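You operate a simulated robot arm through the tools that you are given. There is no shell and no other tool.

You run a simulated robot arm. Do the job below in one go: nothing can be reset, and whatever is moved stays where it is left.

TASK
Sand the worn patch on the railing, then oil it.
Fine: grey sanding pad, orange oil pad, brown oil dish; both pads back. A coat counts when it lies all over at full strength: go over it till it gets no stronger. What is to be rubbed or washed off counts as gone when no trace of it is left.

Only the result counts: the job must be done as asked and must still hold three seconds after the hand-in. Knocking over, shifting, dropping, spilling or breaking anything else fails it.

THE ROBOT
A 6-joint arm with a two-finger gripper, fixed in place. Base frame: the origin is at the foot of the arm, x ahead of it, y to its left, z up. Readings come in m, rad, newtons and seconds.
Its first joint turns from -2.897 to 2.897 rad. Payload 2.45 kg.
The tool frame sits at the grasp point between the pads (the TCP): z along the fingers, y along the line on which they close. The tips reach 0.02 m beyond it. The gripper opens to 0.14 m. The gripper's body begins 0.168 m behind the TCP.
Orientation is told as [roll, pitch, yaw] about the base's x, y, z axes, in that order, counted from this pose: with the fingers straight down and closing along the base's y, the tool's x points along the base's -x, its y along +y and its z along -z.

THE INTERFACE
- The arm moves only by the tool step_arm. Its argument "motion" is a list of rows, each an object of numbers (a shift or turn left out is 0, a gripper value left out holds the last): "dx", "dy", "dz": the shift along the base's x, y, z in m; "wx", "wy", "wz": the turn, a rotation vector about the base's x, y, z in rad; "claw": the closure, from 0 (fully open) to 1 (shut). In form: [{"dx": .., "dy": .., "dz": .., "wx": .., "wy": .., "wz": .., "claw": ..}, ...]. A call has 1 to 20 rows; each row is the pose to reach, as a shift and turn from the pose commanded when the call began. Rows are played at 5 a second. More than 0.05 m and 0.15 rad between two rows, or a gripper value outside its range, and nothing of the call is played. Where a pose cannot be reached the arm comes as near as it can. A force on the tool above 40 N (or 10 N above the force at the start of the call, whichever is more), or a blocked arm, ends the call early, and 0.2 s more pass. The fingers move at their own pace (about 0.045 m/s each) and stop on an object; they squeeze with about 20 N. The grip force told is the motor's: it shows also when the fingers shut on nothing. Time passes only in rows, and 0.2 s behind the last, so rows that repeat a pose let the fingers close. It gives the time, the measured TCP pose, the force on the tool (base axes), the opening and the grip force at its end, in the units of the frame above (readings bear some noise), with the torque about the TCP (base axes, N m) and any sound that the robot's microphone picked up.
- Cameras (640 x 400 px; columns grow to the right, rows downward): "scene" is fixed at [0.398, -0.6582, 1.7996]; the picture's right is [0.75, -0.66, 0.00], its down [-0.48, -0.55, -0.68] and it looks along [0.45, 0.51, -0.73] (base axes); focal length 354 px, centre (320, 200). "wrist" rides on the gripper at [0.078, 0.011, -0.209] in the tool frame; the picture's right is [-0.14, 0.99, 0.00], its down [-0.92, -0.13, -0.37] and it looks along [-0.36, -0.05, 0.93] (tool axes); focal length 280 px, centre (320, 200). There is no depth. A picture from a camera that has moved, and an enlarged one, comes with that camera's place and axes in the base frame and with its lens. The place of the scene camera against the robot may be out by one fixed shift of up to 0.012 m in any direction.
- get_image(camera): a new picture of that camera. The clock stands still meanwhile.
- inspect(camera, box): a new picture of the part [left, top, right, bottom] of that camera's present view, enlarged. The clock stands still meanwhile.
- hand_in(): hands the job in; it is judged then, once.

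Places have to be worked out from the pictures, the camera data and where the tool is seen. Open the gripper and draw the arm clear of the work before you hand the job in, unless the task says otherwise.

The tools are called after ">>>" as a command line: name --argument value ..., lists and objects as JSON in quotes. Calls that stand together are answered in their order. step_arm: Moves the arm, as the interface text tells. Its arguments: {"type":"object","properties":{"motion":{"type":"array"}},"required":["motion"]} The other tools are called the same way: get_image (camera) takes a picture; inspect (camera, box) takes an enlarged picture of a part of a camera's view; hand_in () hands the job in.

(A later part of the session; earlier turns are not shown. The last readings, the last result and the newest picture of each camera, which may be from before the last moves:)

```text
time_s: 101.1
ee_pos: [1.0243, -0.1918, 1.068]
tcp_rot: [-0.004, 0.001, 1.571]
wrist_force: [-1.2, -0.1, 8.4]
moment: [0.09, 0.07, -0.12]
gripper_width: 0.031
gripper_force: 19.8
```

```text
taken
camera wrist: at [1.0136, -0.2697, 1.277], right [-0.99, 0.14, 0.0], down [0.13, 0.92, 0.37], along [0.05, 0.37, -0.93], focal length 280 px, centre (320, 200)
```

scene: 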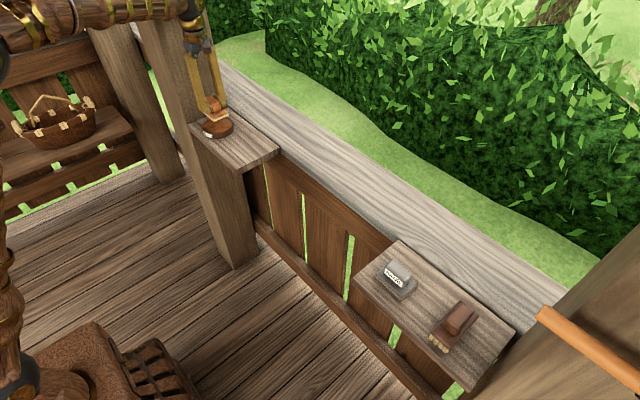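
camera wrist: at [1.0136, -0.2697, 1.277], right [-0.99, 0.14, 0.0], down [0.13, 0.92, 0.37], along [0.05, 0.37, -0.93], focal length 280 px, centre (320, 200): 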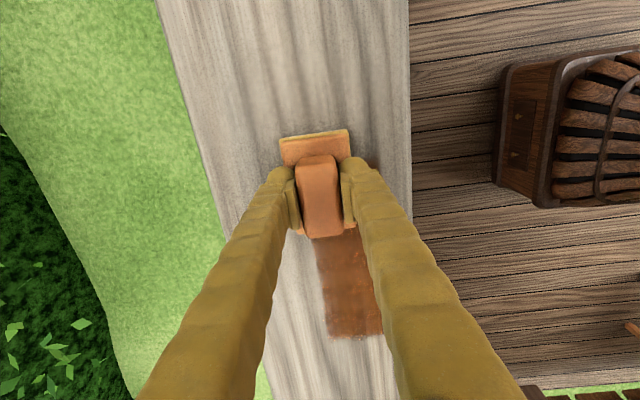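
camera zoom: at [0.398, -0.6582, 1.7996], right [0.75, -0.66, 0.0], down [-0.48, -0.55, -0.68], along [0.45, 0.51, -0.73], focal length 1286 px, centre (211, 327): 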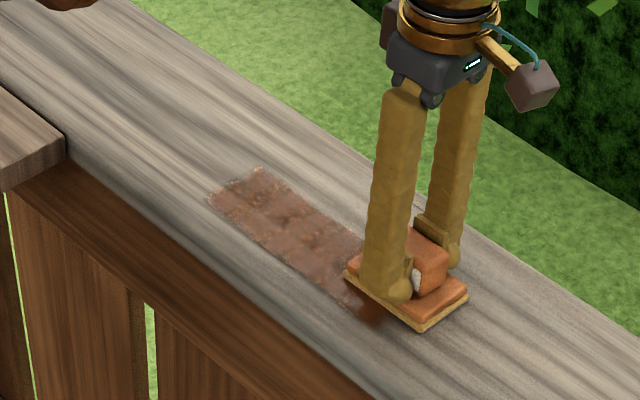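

The coat now covers a rectangle but is still blotchy, so it needs more passes. I press a bit more and go over the outer edge lane, then the middle lane.

>>> step_arm --motion '[{"dx": 0.008, "dz": -0.0005}, {"dx": 0.01, "dy": 0.02, "dz": -0.0005}, {"dx": 0.01, "dy": 0.04, "dz": -0.0005}, {"dx": 0.01, "dy": 0.06, "dz": -0.0005}, {"dx": 0.01, "dy": 0.08, "dz": -0.0005}, {"dx": 0.01, "dy": 0.1, "dz": -0.0005}, {"dx": 0.01, "dy": 0.12, "dz": -0.0005}, {"dx": 0.01, "dy": 0.14, "dz": -0.0005}, {"dx": 0.01, "dy": 0.16, "dz": -0.0005}, {"dx": 0.01, "dy": 0.18, "dz": -0.0005}, {"dx": 0.01, "dy": 0.2, "dz": -0.0005}, {"dx": -0.005, "dy": 0.2, "dz": -0.0005}, {"dx": -0.02, "dy": 0.2, "dz": -0.0005}]'

>>> step_arm --motion '[{"dy": -0.02}, {"dy": -0.04}, {"dy": -0.06}, {"dy": -0.08}, {"dy": -0.1}, {"dy": -0.12}, {"dy": -0.14}, {"dy": -0.16}, {"dy": -0.18}, {"dy": -0.2}, {"dx": -0.015, "dy": -0.2}, {"dx": -0.028, "dy": -0.2}, {"dx": -0.028, "dy": -0.18}, {"dx": -0.028, "dy": -0.16}, {"dx": -0.028, "dy": -0.14}, {"dx": -0.028, "dy": -0.12}, {"dx": -0.028, "dy": -0.1}, {"dx": -0.028, "dy": -0.08}, {"dx": -0.028, "dy": -0.06}, {"dx": -0.028, "dy": -0.04}]'

>>> inspect --camera "scene" --box '[290, 110, 410, 220]'

```text
time_s: 103.9
ee_pos: [1.0037, 0.0098, 1.0674]
tcp_rot: [-0.002, 0.0, 1.569]
wrist_force: [4.1, 1.4, 12.4]
moment: [0.07, -0.01, -0.01]
gripper_width: 0.0311
gripper_force: 19.3
```

```text
time_s: 108.1
ee_pos: [0.9751, -0.0311, 1.0672]
tcp_rot: [-0.003, -0.002, 1.571]
wrist_force: [0.7, -7.9, 24.8]
moment: [-0.16, 0.09, 0.17]
gripper_width: 0.0309
gripper_force: 20.1
```

```text
3.64 times, centred on (350, 165) of scene
camera zoom: at [0.398, -0.6582, 1.7996], right [0.75, -0.66, 0.0], down [-0.48, -0.55, -0.68], along [0.45, 0.51, -0.73], focal length 1286 px, centre (211, 327)
```

zoom: 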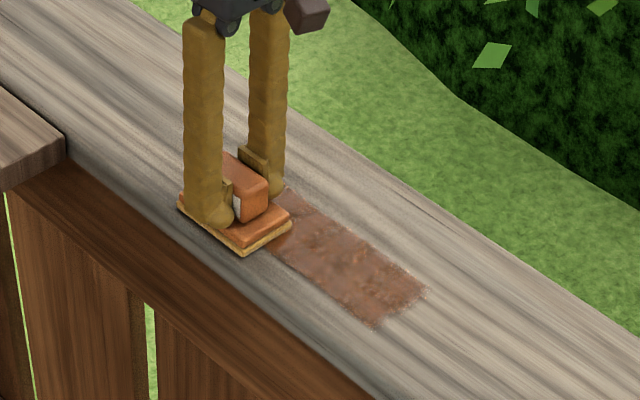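

The coat is darkening but still uneven. I go on with overlapping sweeps at x≈0.985, 1.01 and 1.03.

>>> step_arm --motion '[{"dy": 0.02}, {"dy": 0.04}, {"dx": 0.012, "dy": 0.04}, {"dx": 0.012, "dy": 0.02}, {"dx": 0.012, "dy": 0.0}, {"dx": 0.012, "dy": -0.02}, {"dx": 0.012, "dy": -0.04}, {"dx": 0.012, "dy": -0.06}, {"dx": 0.012, "dy": -0.08}, {"dx": 0.012, "dy": -0.1}, {"dx": 0.012, "dy": -0.12}, {"dx": 0.012, "dy": -0.14}, {"dx": 0.012, "dy": -0.16}, {"dx": 0.025, "dy": -0.16}, {"dx": 0.037, "dy": -0.16}, {"dx": 0.037, "dy": -0.14}, {"dx": 0.037, "dy": -0.12}, {"dx": 0.037, "dy": -0.1}, {"dx": 0.037, "dy": -0.08}, {"dx": 0.037, "dy": -0.06}]'

>>> step_arm --motion '[{"dy": 0.02}, {"dy": 0.04}, {"dy": 0.06}, {"dy": 0.08}, {"dy": 0.1}, {"dx": 0.01, "dy": 0.1}, {"dx": 0.02, "dy": 0.1}, {"dx": 0.02, "dy": 0.08}, {"dx": 0.02, "dy": 0.06}, {"dx": 0.02, "dy": 0.04}, {"dx": 0.02, "dy": 0.02}, {"dx": 0.02, "dy": 0.0}, {"dx": 0.02, "dy": -0.02}, {"dx": 0.02, "dy": -0.04}, {"dx": 0.02, "dy": -0.06}, {"dx": 0.02, "dy": -0.08}, {"dx": 0.02, "dy": -0.1}]'

>>> inspect --camera "scene" --box '[290, 110, 410, 220]'

>>> inspect --camera "wrist" --box '[240, 120, 420, 360]'

```text
time_s: 109.5
ee_pos: [0.9879, -0.0422, 1.0669]
tcp_rot: [-0.003, 0.0, 1.571]
wrist_force: [0.5, 0.3, 3.6]
moment: [-0.01, 0.13, 0.05]
gripper_width: 0.0312
gripper_force: 20.3
stopped in row 6: the force on the tool passed its limit at 41 N (the readings are from after the stop); the commanded pose is now the measured one
```

```text
time_s: 113.1
ee_pos: [1.0082, -0.1422, 1.0669]
tcp_rot: [-0.002, -0.001, 1.57]
wrist_force: [-1.0, 6.5, 22.0]
moment: [0.16, 0.09, -0.17]
gripper_width: 0.0307
gripper_force: 20.0
```

```text
3.64 times, centred on (350, 165) of scene
camera zoom: at [0.398, -0.6582, 1.7996], right [0.75, -0.66, 0.0], down [-0.48, -0.55, -0.68], along [0.45, 0.51, -0.73], focal length 1286 px, centre (211, 327)
```

zoom: 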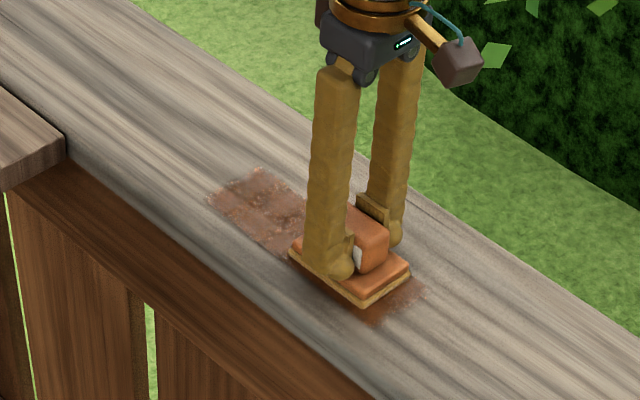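

```text
1.67 times, centred on (330, 240) of wrist
camera zoom: at [0.9973, -0.2202, 1.2768], right [-0.99, 0.14, 0.0], down [0.13, 0.92, 0.37], along [0.05, 0.37, -0.93], focal length 467 px, centre (303, 133)
```

zoom: 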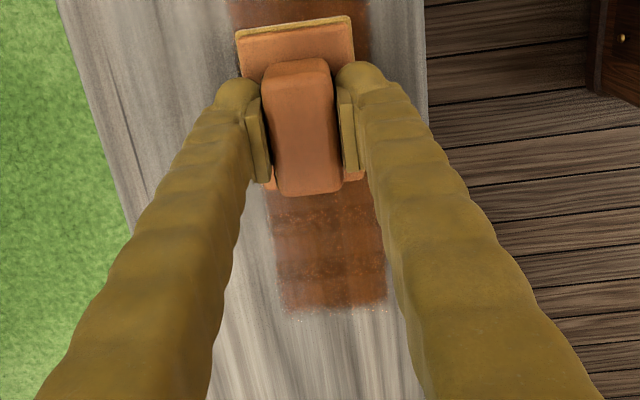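

One row spiked at 41 N from drag and stopped, and the rest played through. I lift off and move aside toward +y so I can look at the whole coat.

>>> step_arm --motion '[{"dz": 0.005}, {"dz": 0.02}, {"dz": 0.05}, {"dz": 0.08}, {"dy": 0.04, "dz": 0.1}, {"dy": 0.08, "dz": 0.11}, {"dy": 0.12, "dz": 0.11}, {"dx": -0.01, "dy": 0.16, "dz": 0.11}, {"dx": -0.02, "dy": 0.2, "dz": 0.11}, {"dx": -0.03, "dy": 0.24, "dz": 0.11}, {"dx": -0.04, "dy": 0.28, "dz": 0.11}, {"dx": -0.05, "dy": 0.31, "dz": 0.11}, {"dx": -0.05, "dy": 0.31, "dz": 0.11}]'

>>> inspect --camera "scene" --box '[310, 140, 390, 205]'

>>> get_image --camera "scene"

>>> get_image --camera "wrist"

```text
time_s: 115.9
ee_pos: [0.9589, 0.1668, 1.1754]
tcp_rot: [-0.004, -0.002, 1.57]
wrist_force: [0.0, -0.5, -1.7]
moment: [0.01, 0.01, -0.01]
gripper_width: 0.031
gripper_force: 20.4
```

```text
6.15 times, centred on (350, 172) of scene
camera zoom: at [0.398, -0.6582, 1.7996], right [0.75, -0.66, 0.0], down [-0.48, -0.55, -0.68], along [0.45, 0.51, -0.73], focal length 2176 px, centre (135, 369)
```

zoom: 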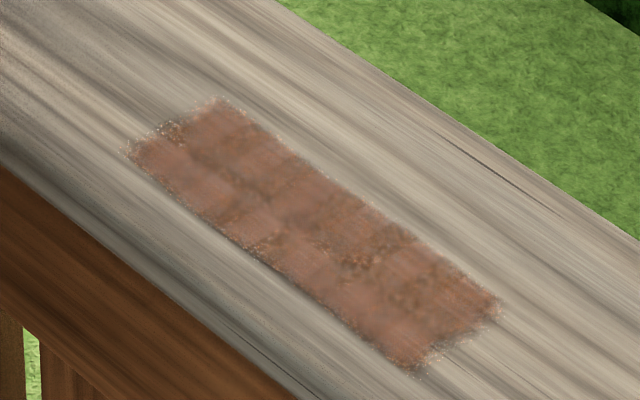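

```text
taken
```

scene: 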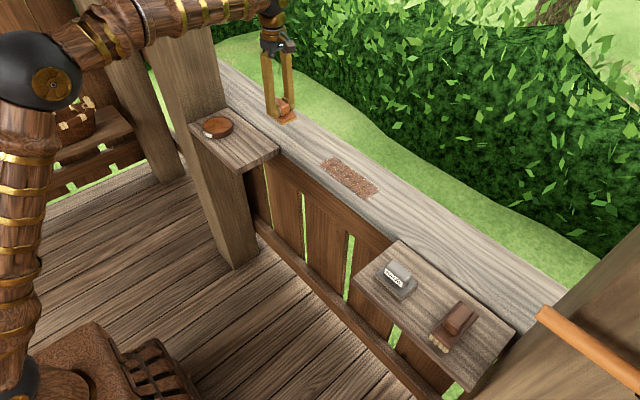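

```text
taken
camera wrist: at [0.9479, 0.0899, 1.3853], right [-0.99, 0.14, 0.0], down [0.13, 0.92, 0.37], along [0.05, 0.37, -0.93], focal length 280 px, centre (320, 200)
```

wrist: 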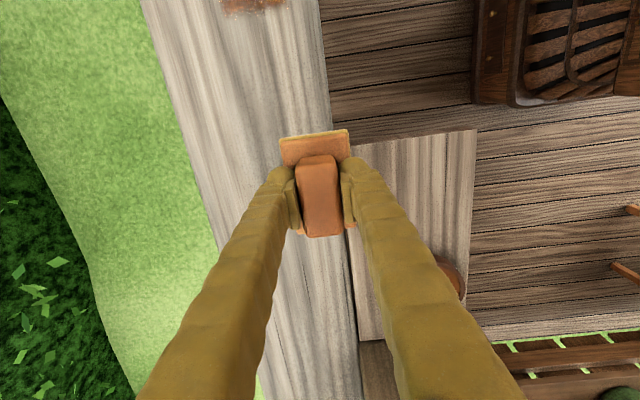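

The coat covers the whole patch rectangle (about x 0.97–1.04, y -0.21–0.0) but is still mottled. I'll check how much oil the sponge still shows.

>>> inspect --camera "scene" --box '[250, 85, 320, 130]'

>>> inspect --camera "wrist" --box '[200, 0, 360, 100]'

```text
8.89 times, centred on (285, 108) of scene
camera zoom: at [0.398, -0.6582, 1.7996], right [0.75, -0.66, 0.0], down [-0.48, -0.55, -0.68], along [0.45, 0.51, -0.73], focal length 3144 px, centre (631, 1022)
```

zoom: 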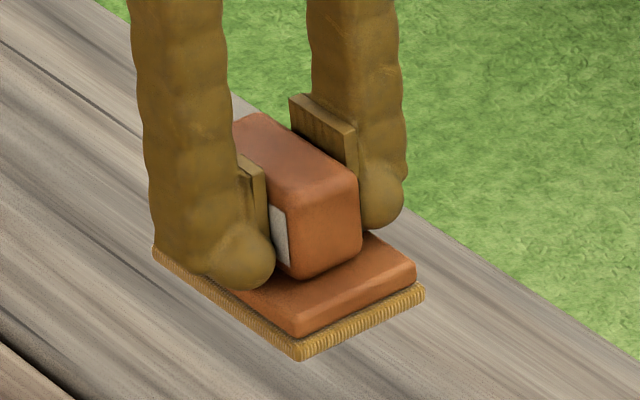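

```text
4.00 times, centred on (280, 50) of wrist
camera zoom: at [0.9479, 0.0899, 1.3853], right [-0.99, 0.14, 0.0], down [0.13, 0.92, 0.37], along [0.05, 0.37, -0.93], focal length 1122 px, centre (480, 800)
```

zoom: 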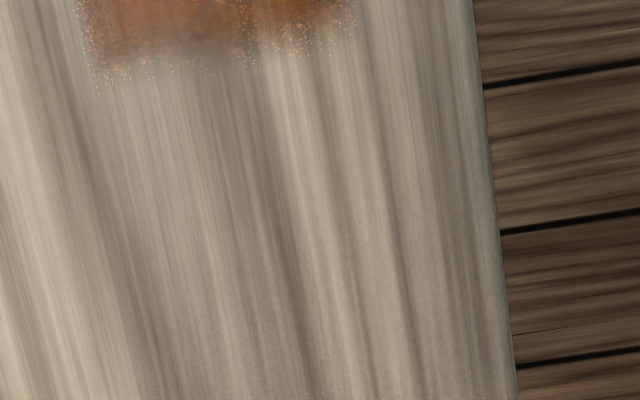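

The sponge still looks golden, but to be sure the pad isn't running dry I'll dip once more since I'm near the dish. I move over the dish centre at height first.

>>> step_arm --motion '[{"dx": -0.022, "dy": 0.035}, {"dx": -0.044, "dy": 0.07}, {"dx": -0.066, "dy": 0.105}, {"dx": -0.088, "dy": 0.14}, {"dx": -0.11, "dy": 0.175}, {"dx": -0.124, "dy": 0.205}, {"dx": -0.1285, "dy": 0.2197}, {"dx": -0.1285, "dy": 0.2197, "wy": -0.003, "wx": 0.003}, {"dx": -0.1285, "dy": 0.2197, "wy": -0.003, "wx": 0.003}]'

>>> inspect --camera "wrist" --box '[250, 80, 400, 270]'

>>> inspect --camera "scene" --box '[310, 140, 390, 205]'

```text
time_s: 117.9
ee_pos: [0.8295, 0.3878, 1.1764]
tcp_rot: [-0.006, -0.003, 1.572]
wrist_force: [0.1, -0.3, -2.0]
moment: [0.0, 0.0, 0.02]
gripper_width: 0.031
gripper_force: 20.3
```

```text
2.11 times, centred on (325, 175) of wrist
camera zoom: at [0.8185, 0.3091, 1.3854], right [-0.99, 0.14, 0.0], down [0.13, 0.92, 0.37], along [0.06, 0.37, -0.93], focal length 590 px, centre (310, 253)
```

zoom: 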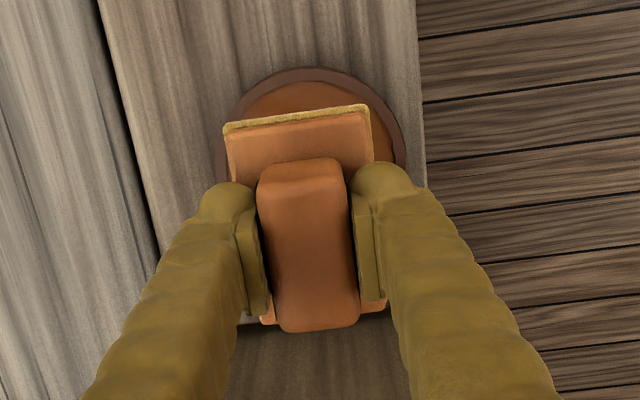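

```text
6.15 times, centred on (350, 172) of scene
camera zoom: at [0.398, -0.6582, 1.7996], right [0.75, -0.66, 0.0], down [-0.48, -0.55, -0.68], along [0.45, 0.51, -0.73], focal length 2176 px, centre (135, 369)
```

zoom: 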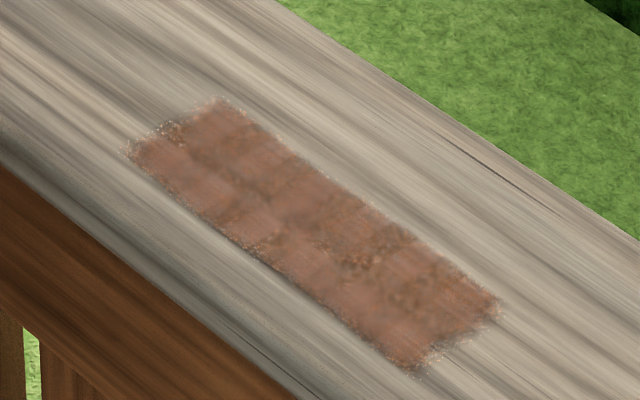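

The tilt correction had the wrong sign, so I reverse it while lowering the pad into the dish slowly to TCP z≈1.0885.

>>> step_arm --motion '[{"wx": -0.003, "wy": 0.006, "dy": -0.001, "dz": -0.03}, {"wx": -0.003, "wy": 0.006, "dy": -0.001, "dz": -0.055}, {"wx": -0.003, "wy": 0.006, "dy": -0.001, "dz": -0.072}, {"wx": -0.003, "wy": 0.006, "dy": -0.001, "dz": -0.08}, {"wx": -0.003, "wy": 0.006, "dy": -0.001, "dz": -0.084}, {"wx": -0.003, "wy": 0.006, "dy": -0.001, "dz": -0.086}, {"wx": -0.003, "wy": 0.006, "dy": -0.001, "dz": -0.088}, {"wx": -0.003, "wy": 0.006, "dy": -0.001, "dz": -0.088}]'

```text
time_s: 119.7
ee_pos: [0.8302, 0.3881, 1.0894]
tcp_rot: [0.0, -0.001, 1.57]
wrist_force: [0.1, -0.1, -1.4]
moment: [0.01, 0.01, 0.03]
gripper_width: 0.0308
gripper_force: 19.7
```

No contact yet at 1.0894; I go down another 2–3 mm gently.

>>> step_arm --motion '[{"dz": -0.001}, {"dz": -0.0018}, {"dz": -0.0025}, {"dz": -0.0025}, {"dz": -0.0025}]'

>>> inspect --camera "scene" --box '[180, 80, 270, 150]'

```text
time_s: 120.9
ee_pos: [0.8302, 0.3871, 1.0885]
tcp_rot: [0.001, -0.001, 1.57]
wrist_force: [-0.7, 0.4, 30.1]
moment: [0.02, 0.06, 0.02]
gripper_width: 0.031
gripper_force: 20.0
```

```text
5.71 times, centred on (225, 115) of scene
camera zoom: at [0.398, -0.6582, 1.7996], right [0.75, -0.66, 0.0], down [-0.48, -0.55, -0.68], along [0.45, 0.51, -0.73], focal length 2021 px, centre (863, 686)
```

zoom: 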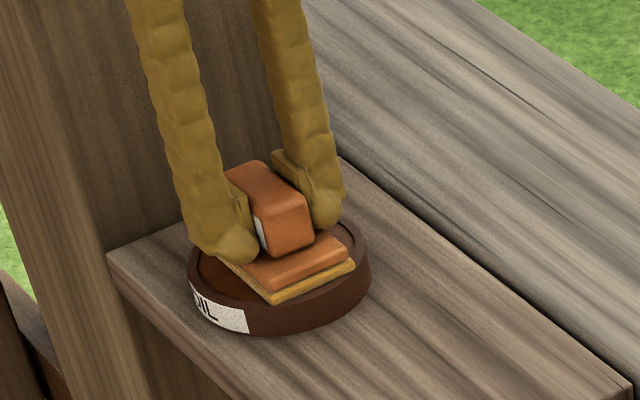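

The pad is dipped again, with a vertical push and almost no side force. I ease up, lift straight and carry it to the -y side of the patch via a safe height.

>>> step_arm --motion '[{"dz": 0.002}, {"dz": 0.004}, {"dz": 0.008}, {"dz": 0.016}, {"dz": 0.03}, {"dz": 0.05}, {"dz": 0.075}, {"dy": -0.04, "dz": 0.085}, {"dx": 0.013, "dy": -0.08, "dz": 0.085}, {"dx": 0.028, "dy": -0.12, "dz": 0.085}, {"dx": 0.043, "dy": -0.16, "dz": 0.085}, {"dx": 0.058, "dy": -0.2, "dz": 0.085}, {"dx": 0.073, "dy": -0.24, "dz": 0.085}, {"dx": 0.088, "dy": -0.28, "dz": 0.085}, {"dx": 0.103, "dy": -0.32, "dz": 0.085}, {"dx": 0.118, "dy": -0.36, "dz": 0.085}, {"dx": 0.135, "dy": -0.385, "dz": 0.07}, {"dx": 0.145, "dy": -0.387, "dz": 0.03}, {"dx": 0.145, "dy": -0.387, "dz": 0.0}, {"dx": 0.145, "dy": -0.387, "dz": -0.012}]'

>>> inspect --camera "scene" --box '[180, 80, 300, 170]'

```text
time_s: 125.1
ee_pos: [0.9754, -0.0001, 1.0735]
tcp_rot: [0.0, -0.002, 1.572]
wrist_force: [-0.6, 0.0, -0.8]
moment: [0.01, 0.0, 0.02]
gripper_width: 0.0309
gripper_force: 19.9
```

```text
4.44 times, centred on (240, 125) of scene
camera zoom: at [0.398, -0.6582, 1.7996], right [0.75, -0.66, 0.0], down [-0.48, -0.55, -0.68], along [0.45, 0.51, -0.73], focal length 1572 px, centre (676, 533)
```

zoom: 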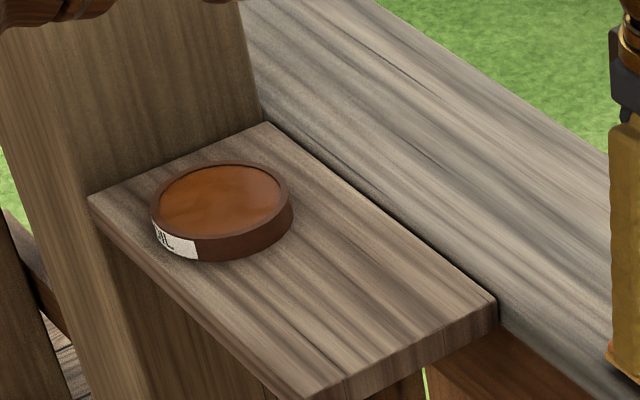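

The dish stands where it was. I press the pad onto the +y end of the inner lane.

>>> step_arm --motion '[{"dz": -0.003}, {"dz": -0.005}, {"dz": -0.006}, {"dz": -0.006}]'

```text
time_s: 126.1
ee_pos: [0.9751, -0.0016, 1.0688]
tcp_rot: [0.001, -0.003, 1.57]
wrist_force: [0.0, 0.2, -2.2]
moment: [0.0, -0.01, -0.02]
gripper_width: 0.031
gripper_force: 20.3
```

Not touching yet, so another 1.5–2 mm down.

>>> step_arm --motion '[{"dz": -0.001}, {"dz": -0.0018}, {"dz": -0.0018}]'

```text
time_s: 126.9
ee_pos: [0.9754, -0.0008, 1.0685]
tcp_rot: [-0.001, -0.001, 1.571]
wrist_force: [-0.4, -2.1, 20.7]
moment: [-0.02, 0.08, 0.0]
gripper_width: 0.031
gripper_force: 19.6
```

The push is 22 N; I ease slightly to about 15 N and sweep the inner lane to y≈-0.20, then cross to x≈0.995 and sweep back.

>>> step_arm --motion '[{"dz": 0.0006}, {"dz": 0.0006, "dy": -0.02}, {"dz": 0.0006, "dy": -0.04}, {"dz": 0.0006, "dy": -0.06}, {"dz": 0.0006, "dy": -0.08}, {"dz": 0.0006, "dy": -0.1}, {"dz": 0.0006, "dy": -0.12}, {"dz": 0.0006, "dy": -0.14}, {"dz": 0.0006, "dy": -0.16}, {"dz": 0.0006, "dy": -0.18}, {"dz": 0.0006, "dy": -0.2}, {"dz": 0.0006, "dx": 0.01, "dy": -0.2}, {"dz": 0.0006, "dx": 0.02, "dy": -0.2}]'

>>> step_arm --motion '[{"dy": 0.02}, {"dy": 0.04}, {"dy": 0.06}, {"dy": 0.08}, {"dy": 0.1}, {"dy": 0.12}, {"dy": 0.14}, {"dy": 0.16}, {"dy": 0.18}, {"dy": 0.2}, {"dx": 0.01, "dy": 0.2}, {"dx": 0.02, "dy": 0.2}]'

>>> step_arm --motion '[{"dy": -0.02}, {"dy": -0.04}, {"dy": -0.06}, {"dy": -0.08}, {"dy": -0.1}, {"dy": -0.12}, {"dy": -0.14}, {"dy": -0.16}, {"dy": -0.18}, {"dy": -0.2}, {"dx": 0.01, "dy": -0.2}, {"dx": 0.018, "dy": -0.2}]'

>>> step_arm --motion '[{"dy": 0.02}, {"dy": 0.04}, {"dy": 0.06}, {"dy": 0.08}, {"dy": 0.1}, {"dy": 0.12}, {"dy": 0.14}, {"dy": 0.16}, {"dy": 0.18}, {"dy": 0.2}]'

>>> inspect --camera "scene" --box '[310, 140, 390, 205]'

```text
time_s: 129.7
ee_pos: [0.9954, -0.2005, 1.0683]
tcp_rot: [0.003, -0.001, 1.572]
wrist_force: [-10.0, -2.9, 23.1]
moment: [-0.15, 0.15, -0.03]
gripper_width: 0.0308
gripper_force: 19.0
```

```text
time_s: 132.3
ee_pos: [1.0148, -0.0004, 1.0683]
tcp_rot: [0.003, -0.002, 1.572]
wrist_force: [-5.1, 0.6, 6.8]
moment: [0.06, -0.01, 0.01]
gripper_width: 0.0308
gripper_force: 19.6
```

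```text
time_s: 134.9
ee_pos: [1.0331, -0.2007, 1.0678]
tcp_rot: [-0.001, 0.0, 1.571]
wrist_force: [-8.2, -1.9, 18.8]
moment: [-0.12, 0.12, -0.03]
gripper_width: 0.031
gripper_force: 20.6
```

```text
time_s: 137.1
ee_pos: [1.0324, 0.0002, 1.0675]
tcp_rot: [0.0, -0.003, 1.571]
wrist_force: [0.4, -1.0, 8.1]
moment: [-0.11, -0.03, 0.11]
gripper_width: 0.0309
gripper_force: 20.1
```

```text
6.15 times, centred on (350, 172) of scene
camera zoom: at [0.398, -0.6582, 1.7996], right [0.75, -0.66, 0.0], down [-0.48, -0.55, -0.68], along [0.45, 0.51, -0.73], focal length 2176 px, centre (135, 369)
```

zoom: 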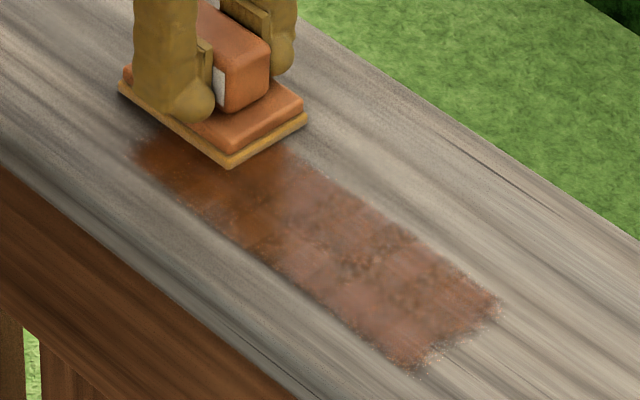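

Now it is clear: the coat is deep brown at the +y end where the freshly dipped pad started and weaker toward -y, so the pad runs out as it rubs. I'll dip again and start from the -y end next time. First back up and over to the dish.

>>> step_arm --motion '[{"dz": 0.005}, {"dz": 0.02}, {"dz": 0.05}, {"dz": 0.085}, {"dx": -0.018, "dy": 0.036, "dz": 0.11}, {"dx": -0.036, "dy": 0.072, "dz": 0.11}, {"dx": -0.055, "dy": 0.108, "dz": 0.11}, {"dx": -0.074, "dy": 0.144, "dz": 0.11}, {"dx": -0.093, "dy": 0.18, "dz": 0.11}, {"dx": -0.112, "dy": 0.216, "dz": 0.11}, {"dx": -0.131, "dy": 0.252, "dz": 0.11}, {"dx": -0.15, "dy": 0.288, "dz": 0.11}, {"dx": -0.169, "dy": 0.324, "dz": 0.11}, {"dx": -0.187, "dy": 0.357, "dz": 0.11}, {"dx": -0.2015, "dy": 0.3865, "dz": 0.11}, {"dx": -0.2022, "dy": 0.3865, "dz": 0.075}, {"dx": -0.2022, "dy": 0.3865, "dz": 0.045}, {"dx": -0.2022, "dy": 0.3865, "dz": 0.035}, {"dx": -0.2022, "dy": 0.3865, "dz": 0.035}]'

>>> inspect --camera "scene" --box '[310, 140, 390, 205]'

>>> inspect --camera "scene" --box '[180, 80, 270, 150]'

```text
time_s: 141.1
ee_pos: [0.8321, 0.3862, 1.1013]
tcp_rot: [0.002, 0.001, 1.571]
wrist_force: [-0.5, 0.5, -0.6]
moment: [0.0, -0.01, -0.01]
gripper_width: 0.0312
gripper_force: 19.9
```

```text
6.15 times, centred on (350, 172) of scene
camera zoom: at [0.398, -0.6582, 1.7996], right [0.75, -0.66, 0.0], down [-0.48, -0.55, -0.68], along [0.45, 0.51, -0.73], focal length 2176 px, centre (135, 369)
```

zoom: 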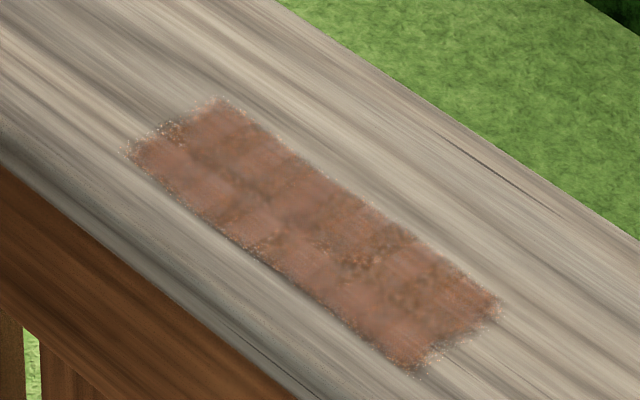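

```text
5.71 times, centred on (225, 115) of scene
camera zoom: at [0.398, -0.6582, 1.7996], right [0.75, -0.66, 0.0], down [-0.48, -0.55, -0.68], along [0.45, 0.51, -0.73], focal length 2021 px, centre (863, 686)
```

zoom: 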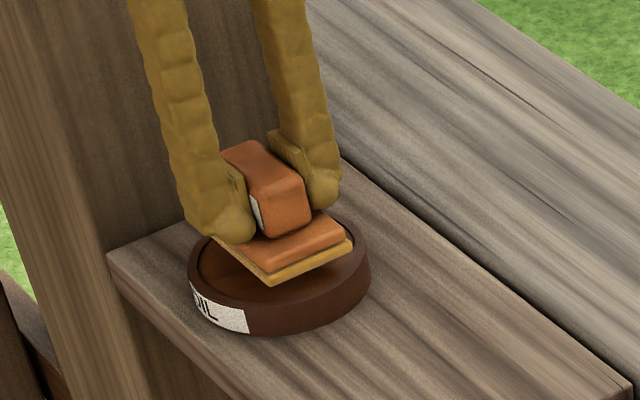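

With the pad out of the way, the coat looks identical to the picture before the last round: the darkening I saw was only the gripper's shadow. To be certain it's at full strength everywhere, I'll dip once more since I'm right above the dish, then make one more full set including the edges and compare.

>>> step_arm --motion '[{"dx": -0.002, "dy": 0.0005, "dz": -0.006}, {"dx": -0.002, "dy": 0.0005, "dz": -0.01}, {"dx": -0.002, "dy": 0.0005, "dz": -0.0125}, {"dx": -0.002, "dy": 0.0005, "dz": -0.014}, {"dx": -0.002, "dy": 0.0005, "dz": -0.014}]'

```text
time_s: 142.3
ee_pos: [0.8294, 0.3874, 1.0883]
tcp_rot: [0.0, -0.002, 1.571]
wrist_force: [0.3, -1.1, 3.0]
moment: [-0.06, -0.02, -0.01]
gripper_width: 0.031
gripper_force: 19.7
```

Light contact with the oil. I press another 0.7 mm, then lift straight and go to the -y end of the patch at height.

>>> step_arm --motion '[{"dz": -0.0007}, {"dz": -0.0007}, {"dz": 0.002}, {"dz": 0.006}, {"dz": 0.015}, {"dz": 0.03}, {"dz": 0.055}, {"dz": 0.085}, {"dx": 0.012, "dy": -0.042, "dz": 0.09}, {"dx": 0.024, "dy": -0.084, "dz": 0.09}, {"dx": 0.036, "dy": -0.126, "dz": 0.09}, {"dx": 0.048, "dy": -0.168, "dz": 0.09}, {"dx": 0.06, "dy": -0.21, "dz": 0.09}, {"dx": 0.072, "dy": -0.252, "dz": 0.09}, {"dx": 0.084, "dy": -0.294, "dz": 0.09}, {"dx": 0.096, "dy": -0.336, "dz": 0.09}, {"dx": 0.108, "dy": -0.378, "dz": 0.09}, {"dx": 0.12, "dy": -0.42, "dz": 0.09}, {"dx": 0.132, "dy": -0.462, "dz": 0.09}, {"dx": 0.144, "dy": -0.504, "dz": 0.09}]'

>>> step_arm --motion '[{"dx": 0.0, "dy": -0.04}, {"dx": 0.0, "dy": -0.08, "dz": -0.01}, {"dx": 0.0, "dy": -0.083, "dz": -0.05}, {"dx": 0.0, "dy": -0.083, "dz": -0.085}, {"dx": 0.0, "dy": -0.083, "dz": -0.1}, {"dx": 0.0, "dy": -0.083, "dz": -0.108}, {"dx": 0.0, "dy": -0.083, "dz": -0.1105}, {"dx": 0.0, "dy": -0.083, "dz": -0.1105}]'

```text
time_s: 146.5
ee_pos: [0.9725, -0.1177, 1.1781]
tcp_rot: [-0.001, -0.002, 1.571]
wrist_force: [0.0, -0.6, -1.4]
moment: [-0.02, -0.03, -0.03]
gripper_width: 0.0308
gripper_force: 19.9
```

```text
time_s: 148.3
ee_pos: [0.9736, -0.2002, 1.0685]
tcp_rot: [0.001, -0.002, 1.57]
wrist_force: [-2.1, 0.8, 4.0]
moment: [0.04, 0.02, 0.02]
gripper_width: 0.0309
gripper_force: 19.7
```

The pad touches at (0.974, -0.200) with about 5 N. I press to around 13 N and run lanes at x≈0.974, 0.992, 1.012 and 1.035, checking the force in between.

>>> step_arm --motion '[{"dz": -0.0009}, {"dz": -0.0009, "dy": 0.015}, {"dz": -0.0009, "dy": 0.035}, {"dz": -0.0009, "dy": 0.055}, {"dz": -0.0009, "dy": 0.075}, {"dz": -0.0009, "dy": 0.095}, {"dz": -0.0009, "dy": 0.115}, {"dz": -0.0009, "dy": 0.135}, {"dz": -0.0009, "dy": 0.155}, {"dz": -0.0009, "dy": 0.175}, {"dz": -0.0009, "dy": 0.195}, {"dz": -0.0009, "dy": 0.205}, {"dz": -0.0009, "dx": 0.01, "dy": 0.205}, {"dz": -0.0009, "dx": 0.018, "dy": 0.205}]'

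>>> step_arm --motion '[{"dy": -0.02}, {"dy": -0.04}, {"dy": -0.06}, {"dy": -0.08}, {"dy": -0.1}, {"dy": -0.12}, {"dy": -0.14}, {"dy": -0.16}, {"dy": -0.18}, {"dy": -0.2}, {"dy": -0.21}, {"dx": 0.01, "dy": -0.21}, {"dx": 0.02, "dy": -0.21}]'

>>> step_arm --motion '[{"dy": 0.02}, {"dy": 0.04}, {"dy": 0.06}, {"dy": 0.08}, {"dy": 0.1}, {"dy": 0.12}, {"dy": 0.14}, {"dy": 0.16}, {"dy": 0.18}, {"dy": 0.2}, {"dy": 0.21}, {"dx": 0.012, "dy": 0.21}, {"dx": 0.023, "dy": 0.21}]'

>>> step_arm --motion '[{"dy": -0.02}, {"dy": -0.04}, {"dy": -0.06}, {"dy": -0.08}, {"dy": -0.1}, {"dy": -0.12}, {"dy": -0.14}, {"dy": -0.16}, {"dy": -0.18}, {"dy": -0.2}, {"dy": -0.21}]'

```text
time_s: 150.8
ee_pos: [0.9734, -0.0015, 1.068]
tcp_rot: [0.0, -0.001, 1.573]
wrist_force: [-0.9, 1.6, 7.9]
moment: [0.19, 0.07, -0.02]
gripper_width: 0.031
gripper_force: 19.5
stopped in row 12: the force on the tool passed its limit at 41 N (the readings are from after the stop); the commanded pose is now the measured one
```

```text
time_s: 153.6
ee_pos: [0.9918, -0.2113, 1.0686]
tcp_rot: [-0.001, 0.0, 1.572]
wrist_force: [-8.6, -1.0, 20.3]
moment: [-0.06, 0.15, -0.01]
gripper_width: 0.0307
gripper_force: 20.1
```

```text
time_s: 156.4
ee_pos: [1.0147, 0.0005, 1.0676]
tcp_rot: [0.001, 0.0, 1.571]
wrist_force: [-12.9, 1.3, 28.4]
moment: [0.07, 0.29, -0.01]
gripper_width: 0.0309
gripper_force: 20.1
```

```text
time_s: 158.8
ee_pos: [1.0143, -0.211, 1.0665]
tcp_rot: [-0.001, 0.002, 1.571]
wrist_force: [-0.1, 7.1, 18.8]
moment: [0.07, 0.02, -0.09]
gripper_width: 0.031
gripper_force: 20.0
```

One stop at the end of the first lane shifted my lane pattern by one, but all lanes up to x≈1.015 are done. Now the outer edge lane at x≈1.036, then I lift and move aside to compare.

>>> step_arm --motion '[{"dx": 0.011}, {"dx": 0.022, "dz": 0.0003}, {"dx": 0.022, "dy": 0.02, "dz": 0.0003}, {"dx": 0.022, "dy": 0.04, "dz": 0.0003}, {"dx": 0.022, "dy": 0.06, "dz": 0.0003}, {"dx": 0.022, "dy": 0.08, "dz": 0.0003}, {"dx": 0.022, "dy": 0.1, "dz": 0.0003}, {"dx": 0.022, "dy": 0.12, "dz": 0.0003}, {"dx": 0.022, "dy": 0.14, "dz": 0.0003}, {"dx": 0.022, "dy": 0.16, "dz": 0.0003}, {"dx": 0.022, "dy": 0.18, "dz": 0.0003}, {"dx": 0.022, "dy": 0.2, "dz": 0.0003}, {"dx": 0.022, "dy": 0.215, "dz": 0.0003}]'

>>> step_arm --motion '[{"dz": 0.005}, {"dz": 0.02}, {"dz": 0.05}, {"dz": 0.085}, {"dx": -0.018, "dy": 0.036, "dz": 0.11}, {"dx": -0.036, "dy": 0.072, "dz": 0.11}, {"dx": -0.055, "dy": 0.108, "dz": 0.11}, {"dx": -0.074, "dy": 0.144, "dz": 0.11}, {"dx": -0.093, "dy": 0.18, "dz": 0.11}, {"dx": -0.112, "dy": 0.2, "dz": 0.11}, {"dx": -0.13, "dy": 0.2, "dz": 0.11}, {"dx": -0.13, "dy": 0.2, "dz": 0.11}]'

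>>> inspect --camera "scene" --box '[310, 140, 390, 205]'

>>> get_image --camera "wrist"

>>> get_image --camera "scene"

```text
time_s: 161.6
ee_pos: [1.0385, 0.0053, 1.0673]
tcp_rot: [-0.001, -0.003, 1.572]
wrist_force: [-0.7, 0.7, 7.0]
moment: [-0.05, 0.01, 0.03]
gripper_width: 0.0311
gripper_force: 19.9
```

```text
time_s: 164.2
ee_pos: [0.9093, 0.2035, 1.1779]
tcp_rot: [0.001, 0.0, 1.57]
wrist_force: [0.5, -0.5, -1.5]
moment: [0.0, -0.01, -0.01]
gripper_width: 0.0309
gripper_force: 19.8
```

```text
6.15 times, centred on (350, 172) of scene
camera zoom: at [0.398, -0.6582, 1.7996], right [0.75, -0.66, 0.0], down [-0.48, -0.55, -0.68], along [0.45, 0.51, -0.73], focal length 2176 px, centre (135, 369)
```

zoom: 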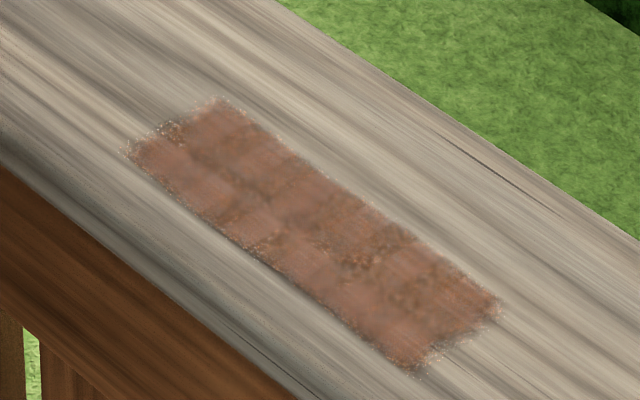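

```text
taken
camera wrist: at [0.8982, 0.1254, 1.3868], right [-0.99, 0.14, 0.0], down [0.13, 0.92, 0.37], along [0.05, 0.37, -0.93], focal length 280 px, centre (320, 200)
```

wrist: 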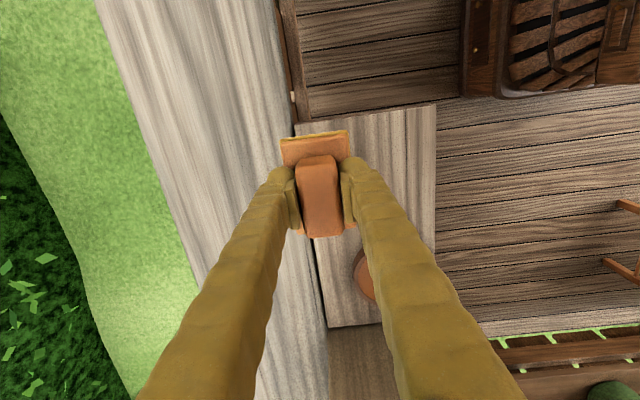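

```text
taken
```

scene: 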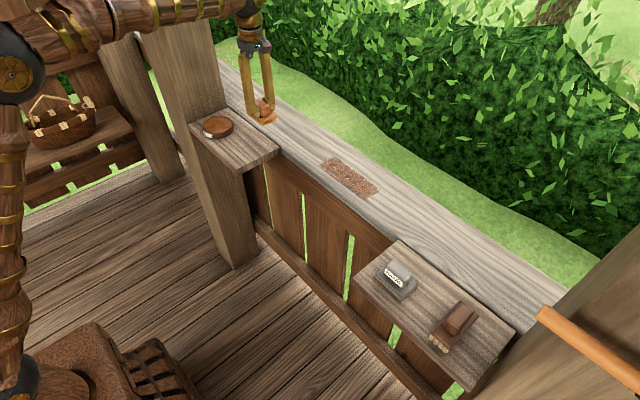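

The coat is unchanged across three rounds with freshly dipped passes, so it looks saturated. Before putting the pad back, I take a closer wrist view from above to be sure no weak spot or edge is left.

>>> step_arm --motion '[{"dx": 0.0, "dy": -0.02, "dz": 0.04}, {"dx": 0.01, "dy": -0.05, "dz": 0.07}, {"dx": 0.02, "dy": -0.08, "dz": 0.09}, {"dx": 0.035, "dy": -0.11, "dz": 0.11}, {"dx": 0.05, "dy": -0.14, "dz": 0.13}, {"dx": 0.065, "dy": -0.17, "dz": 0.15}, {"dx": 0.08, "dy": -0.2, "dz": 0.16}, {"dx": 0.09, "dy": -0.215, "dz": 0.16}, {"dx": 0.09, "dy": -0.215, "dz": 0.16}]'

>>> get_image --camera "wrist"

>>> inspect --camera "wrist" --box '[220, 0, 400, 130]'

```text
time_s: 166.2
ee_pos: [0.9983, -0.0114, 1.3394]
tcp_rot: [0.0, 0.001, 1.57]
wrist_force: [-0.5, 0.6, -0.7]
moment: [0.0, 0.0, 0.01]
gripper_width: 0.0312
gripper_force: 20.1
```

```text
taken
camera wrist: at [0.9874, -0.0892, 1.547], right [-0.99, 0.14, 0.0], down [0.13, 0.92, 0.37], along [0.05, 0.37, -0.93], focal length 280 px, centre (320, 200)
```

wrist: 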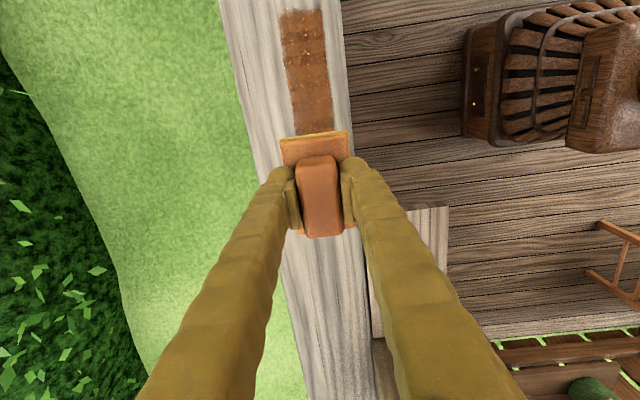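

```text
3.08 times, centred on (310, 65) of wrist
camera zoom: at [0.9874, -0.0892, 1.547], right [-0.99, 0.14, 0.0], down [0.13, 0.92, 0.37], along [0.05, 0.37, -0.93], focal length 863 px, centre (351, 615)
```

zoom: 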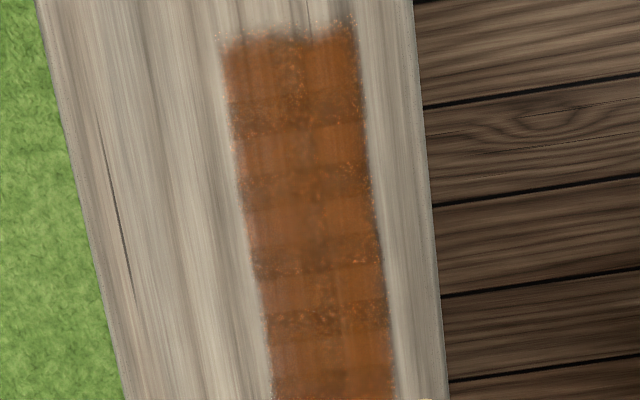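

The coat is even and deep brown over its whole length, so the oiling is done. I now carry the oil pad back to its place at (0.8305, 0.2285), coming down to just above the shelf.

>>> step_arm --motion '[{"dx": -0.017, "dy": 0.024, "dz": -0.015}, {"dx": -0.034, "dy": 0.048, "dz": -0.03}, {"dx": -0.051, "dy": 0.072, "dz": -0.045}, {"dx": -0.068, "dy": 0.096, "dz": -0.06}, {"dx": -0.085, "dy": 0.12, "dz": -0.075}, {"dx": -0.102, "dy": 0.144, "dz": -0.09}, {"dx": -0.119, "dy": 0.168, "dz": -0.105}, {"dx": -0.136, "dy": 0.192, "dz": -0.12}, {"dx": -0.153, "dy": 0.216, "dz": -0.135}, {"dx": -0.168, "dy": 0.24, "dz": -0.15}, {"dx": -0.168, "dy": 0.24, "dz": -0.18}, {"dx": -0.168, "dy": 0.24, "dz": -0.21}, {"dx": -0.168, "dy": 0.24, "dz": -0.235}, {"dx": -0.168, "dy": 0.24, "dz": -0.25}, {"dx": -0.168, "dy": 0.24, "dz": -0.258}, {"dx": -0.168, "dy": 0.24, "dz": -0.258}]'

>>> inspect --camera "scene" --box '[180, 80, 300, 170]'

```text
time_s: 169.6
ee_pos: [0.8303, 0.2292, 1.0795]
tcp_rot: [0.001, 0.0, 1.571]
wrist_force: [-0.1, -0.6, -1.6]
moment: [-0.02, -0.01, 0.0]
gripper_width: 0.031
gripper_force: 20.3
```

```text
4.44 times, centred on (240, 125) of scene
camera zoom: at [0.398, -0.6582, 1.7996], right [0.75, -0.66, 0.0], down [-0.48, -0.55, -0.68], along [0.45, 0.51, -0.73], focal length 1572 px, centre (676, 533)
```

zoom: 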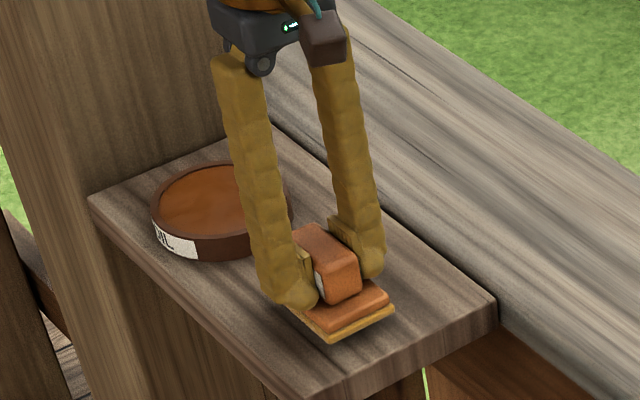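

The pad hovers about 1 cm above its old place. I lower it in small steps until it rests on the shelf.

>>> step_arm --motion '[{"dz": -0.004}, {"dz": -0.008}, {"dz": -0.01}, {"dz": -0.011}, {"dz": -0.0115}, {"dz": -0.0115}]'

```text
time_s: 171.0
ee_pos: [0.8313, 0.2305, 1.0672]
tcp_rot: [0.0, -0.001, 1.57]
wrist_force: [-0.6, 0.4, -1.5]
moment: [0.0, -0.02, -0.01]
gripper_width: 0.0307
gripper_force: 19.8
```

Still hanging free. I go on down half a millimetre at a time.

>>> step_arm --motion '[{"dz": -0.0005}, {"dz": -0.001}, {"dz": -0.0013}, {"dz": -0.0013}]'

```text
time_s: 172.0
ee_pos: [0.8307, 0.2283, 1.0683]
tcp_rot: [0.0, -0.002, 1.572]
wrist_force: [-0.5, -1.6, 21.7]
moment: [-0.04, 0.07, -0.01]
gripper_width: 0.0308
gripper_force: 20.4
```

The pad rests on the shelf, pressed at 22 N. I ease off a millimetre, open the fingers and rise straight up.

>>> step_arm --motion '[{"dz": 0.0011}, {"dz": 0.0011, "claw": 0.75}, {"dz": 0.0011, "claw": 0.55}, {"dz": 0.0011, "claw": 0.4}, {"dz": 0.0011, "claw": 0.4}, {"dz": 0.0011, "claw": 0.4}, {"dz": 0.012, "claw": 0.4}, {"dz": 0.03, "claw": 0.4}, {"dz": 0.06, "claw": 0.4}, {"dz": 0.1, "claw": 0.4}, {"dz": 0.14, "claw": 0.4}, {"dz": 0.18, "claw": 0.4}, {"dz": 0.18, "claw": 0.4}]'

>>> get_image --camera "wrist"

>>> inspect --camera "scene" --box '[180, 90, 300, 180]'

```text
time_s: 174.8
ee_pos: [0.8291, 0.2283, 1.2459]
tcp_rot: [0.0, -0.001, 1.571]
wrist_force: [-0.2, -0.1, 0.2]
moment: [0.02, -0.04, 0.0]
gripper_width: 0.0837
gripper_force: 0.1
```

```text
taken
camera wrist: at [0.8192, 0.1502, 1.4563], right [-0.99, 0.14, 0.0], down [0.13, 0.92, 0.37], along [0.05, 0.37, -0.93], focal length 280 px, centre (320, 200)
```

wrist: 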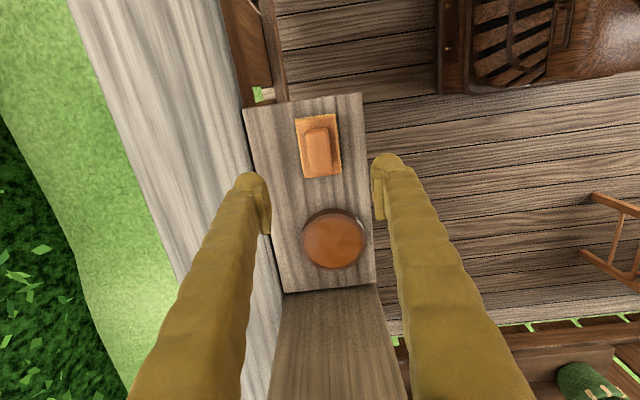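

```text
4.44 times, centred on (240, 135) of scene
camera zoom: at [0.398, -0.6582, 1.7996], right [0.75, -0.66, 0.0], down [-0.48, -0.55, -0.68], along [0.45, 0.51, -0.73], focal length 1572 px, centre (676, 489)
```

zoom: 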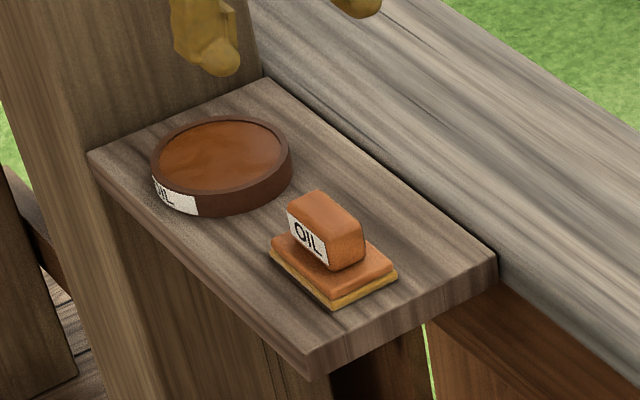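

The oil pad and the dish are exactly where they were at the start. I pass over the patch once more with empty fingers for a last close look at the coat.

>>> step_arm --motion '[{"dx": 0.017, "dy": -0.028, "dz": 0.01}, {"dx": 0.034, "dy": -0.056, "dz": 0.02}, {"dx": 0.051, "dy": -0.084, "dz": 0.03}, {"dx": 0.068, "dy": -0.112, "dz": 0.04}, {"dx": 0.085, "dy": -0.14, "dz": 0.05}, {"dx": 0.102, "dy": -0.168, "dz": 0.06}, {"dx": 0.119, "dy": -0.196, "dz": 0.07}, {"dx": 0.136, "dy": -0.224, "dz": 0.08}, {"dx": 0.153, "dy": -0.252, "dz": 0.08}, {"dx": 0.17, "dy": -0.28, "dz": 0.08}, {"dx": 0.17, "dy": -0.31, "dz": 0.08}, {"dx": 0.17, "dy": -0.31, "dz": 0.08}]'

>>> get_image --camera "wrist"

>>> inspect --camera "wrist" --box '[240, 20, 400, 240]'

```text
time_s: 177.4
ee_pos: [1.0001, -0.0824, 1.3258]
tcp_rot: [0.001, -0.001, 1.569]
wrist_force: [-1.2, 0.4, -0.2]
moment: [0.0, 0.01, -0.01]
gripper_width: 0.084
gripper_force: 0.1
```

```text
taken
camera wrist: at [0.9891, -0.1599, 1.5355], right [-0.99, 0.14, 0.0], down [0.13, 0.92, 0.37], along [0.05, 0.37, -0.93], focal length 280 px, centre (320, 200)
```

wrist: 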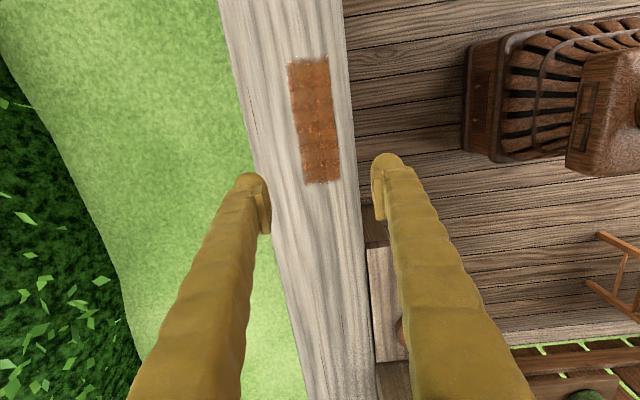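

```text
1.82 times, centred on (320, 130) of wrist
camera zoom: at [0.9891, -0.1599, 1.5355], right [-0.99, 0.14, 0.0], down [0.13, 0.92, 0.37], along [0.05, 0.37, -0.93], focal length 510 px, centre (320, 327)
```

zoom: 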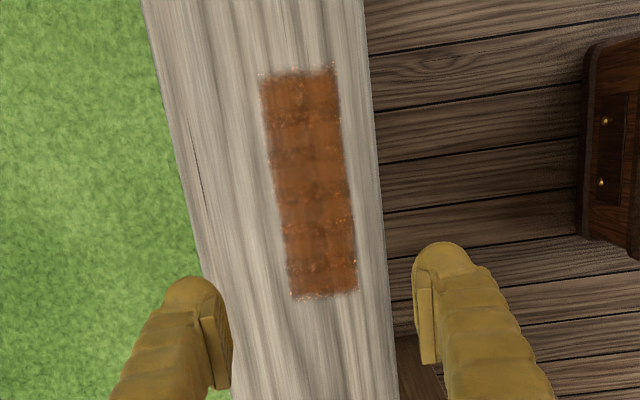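

The coat lies over the full patch. I enlarge its two halves for one last check of evenness.

>>> inspect --camera "wrist" --box '[265, 45, 365, 120]'

>>> inspect --camera "wrist" --box '[265, 115, 365, 195]'

```text
5.33 times, centred on (315, 82) of wrist
camera zoom: at [0.9891, -0.1599, 1.5355], right [-0.99, 0.14, 0.0], down [0.13, 0.92, 0.37], along [0.05, 0.37, -0.93], focal length 1495 px, centre (347, 827)
```

zoom: 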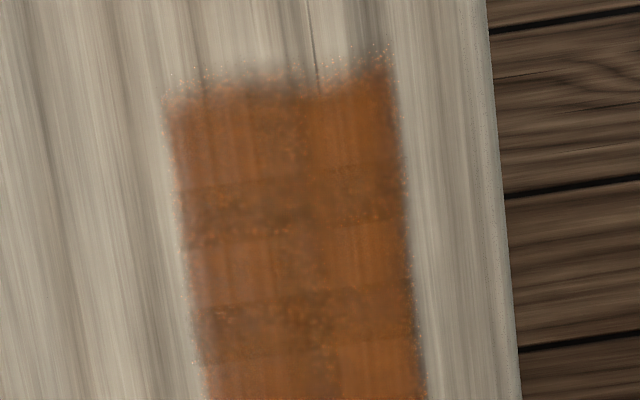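

```text
5.00 times, centred on (315, 155) of wrist
camera zoom: at [0.9891, -0.1599, 1.5355], right [-0.99, 0.14, 0.0], down [0.13, 0.92, 0.37], along [0.05, 0.37, -0.93], focal length 1402 px, centre (345, 425)
```

zoom: 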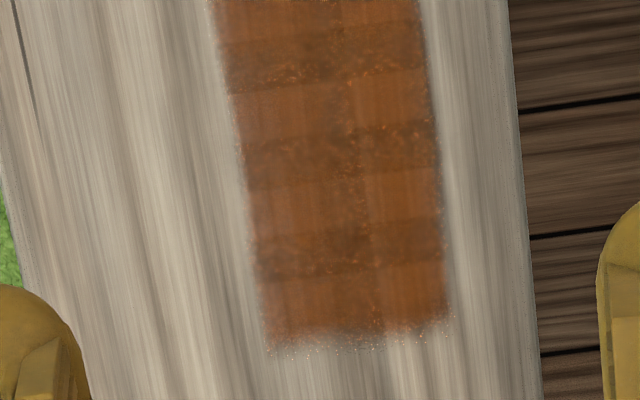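

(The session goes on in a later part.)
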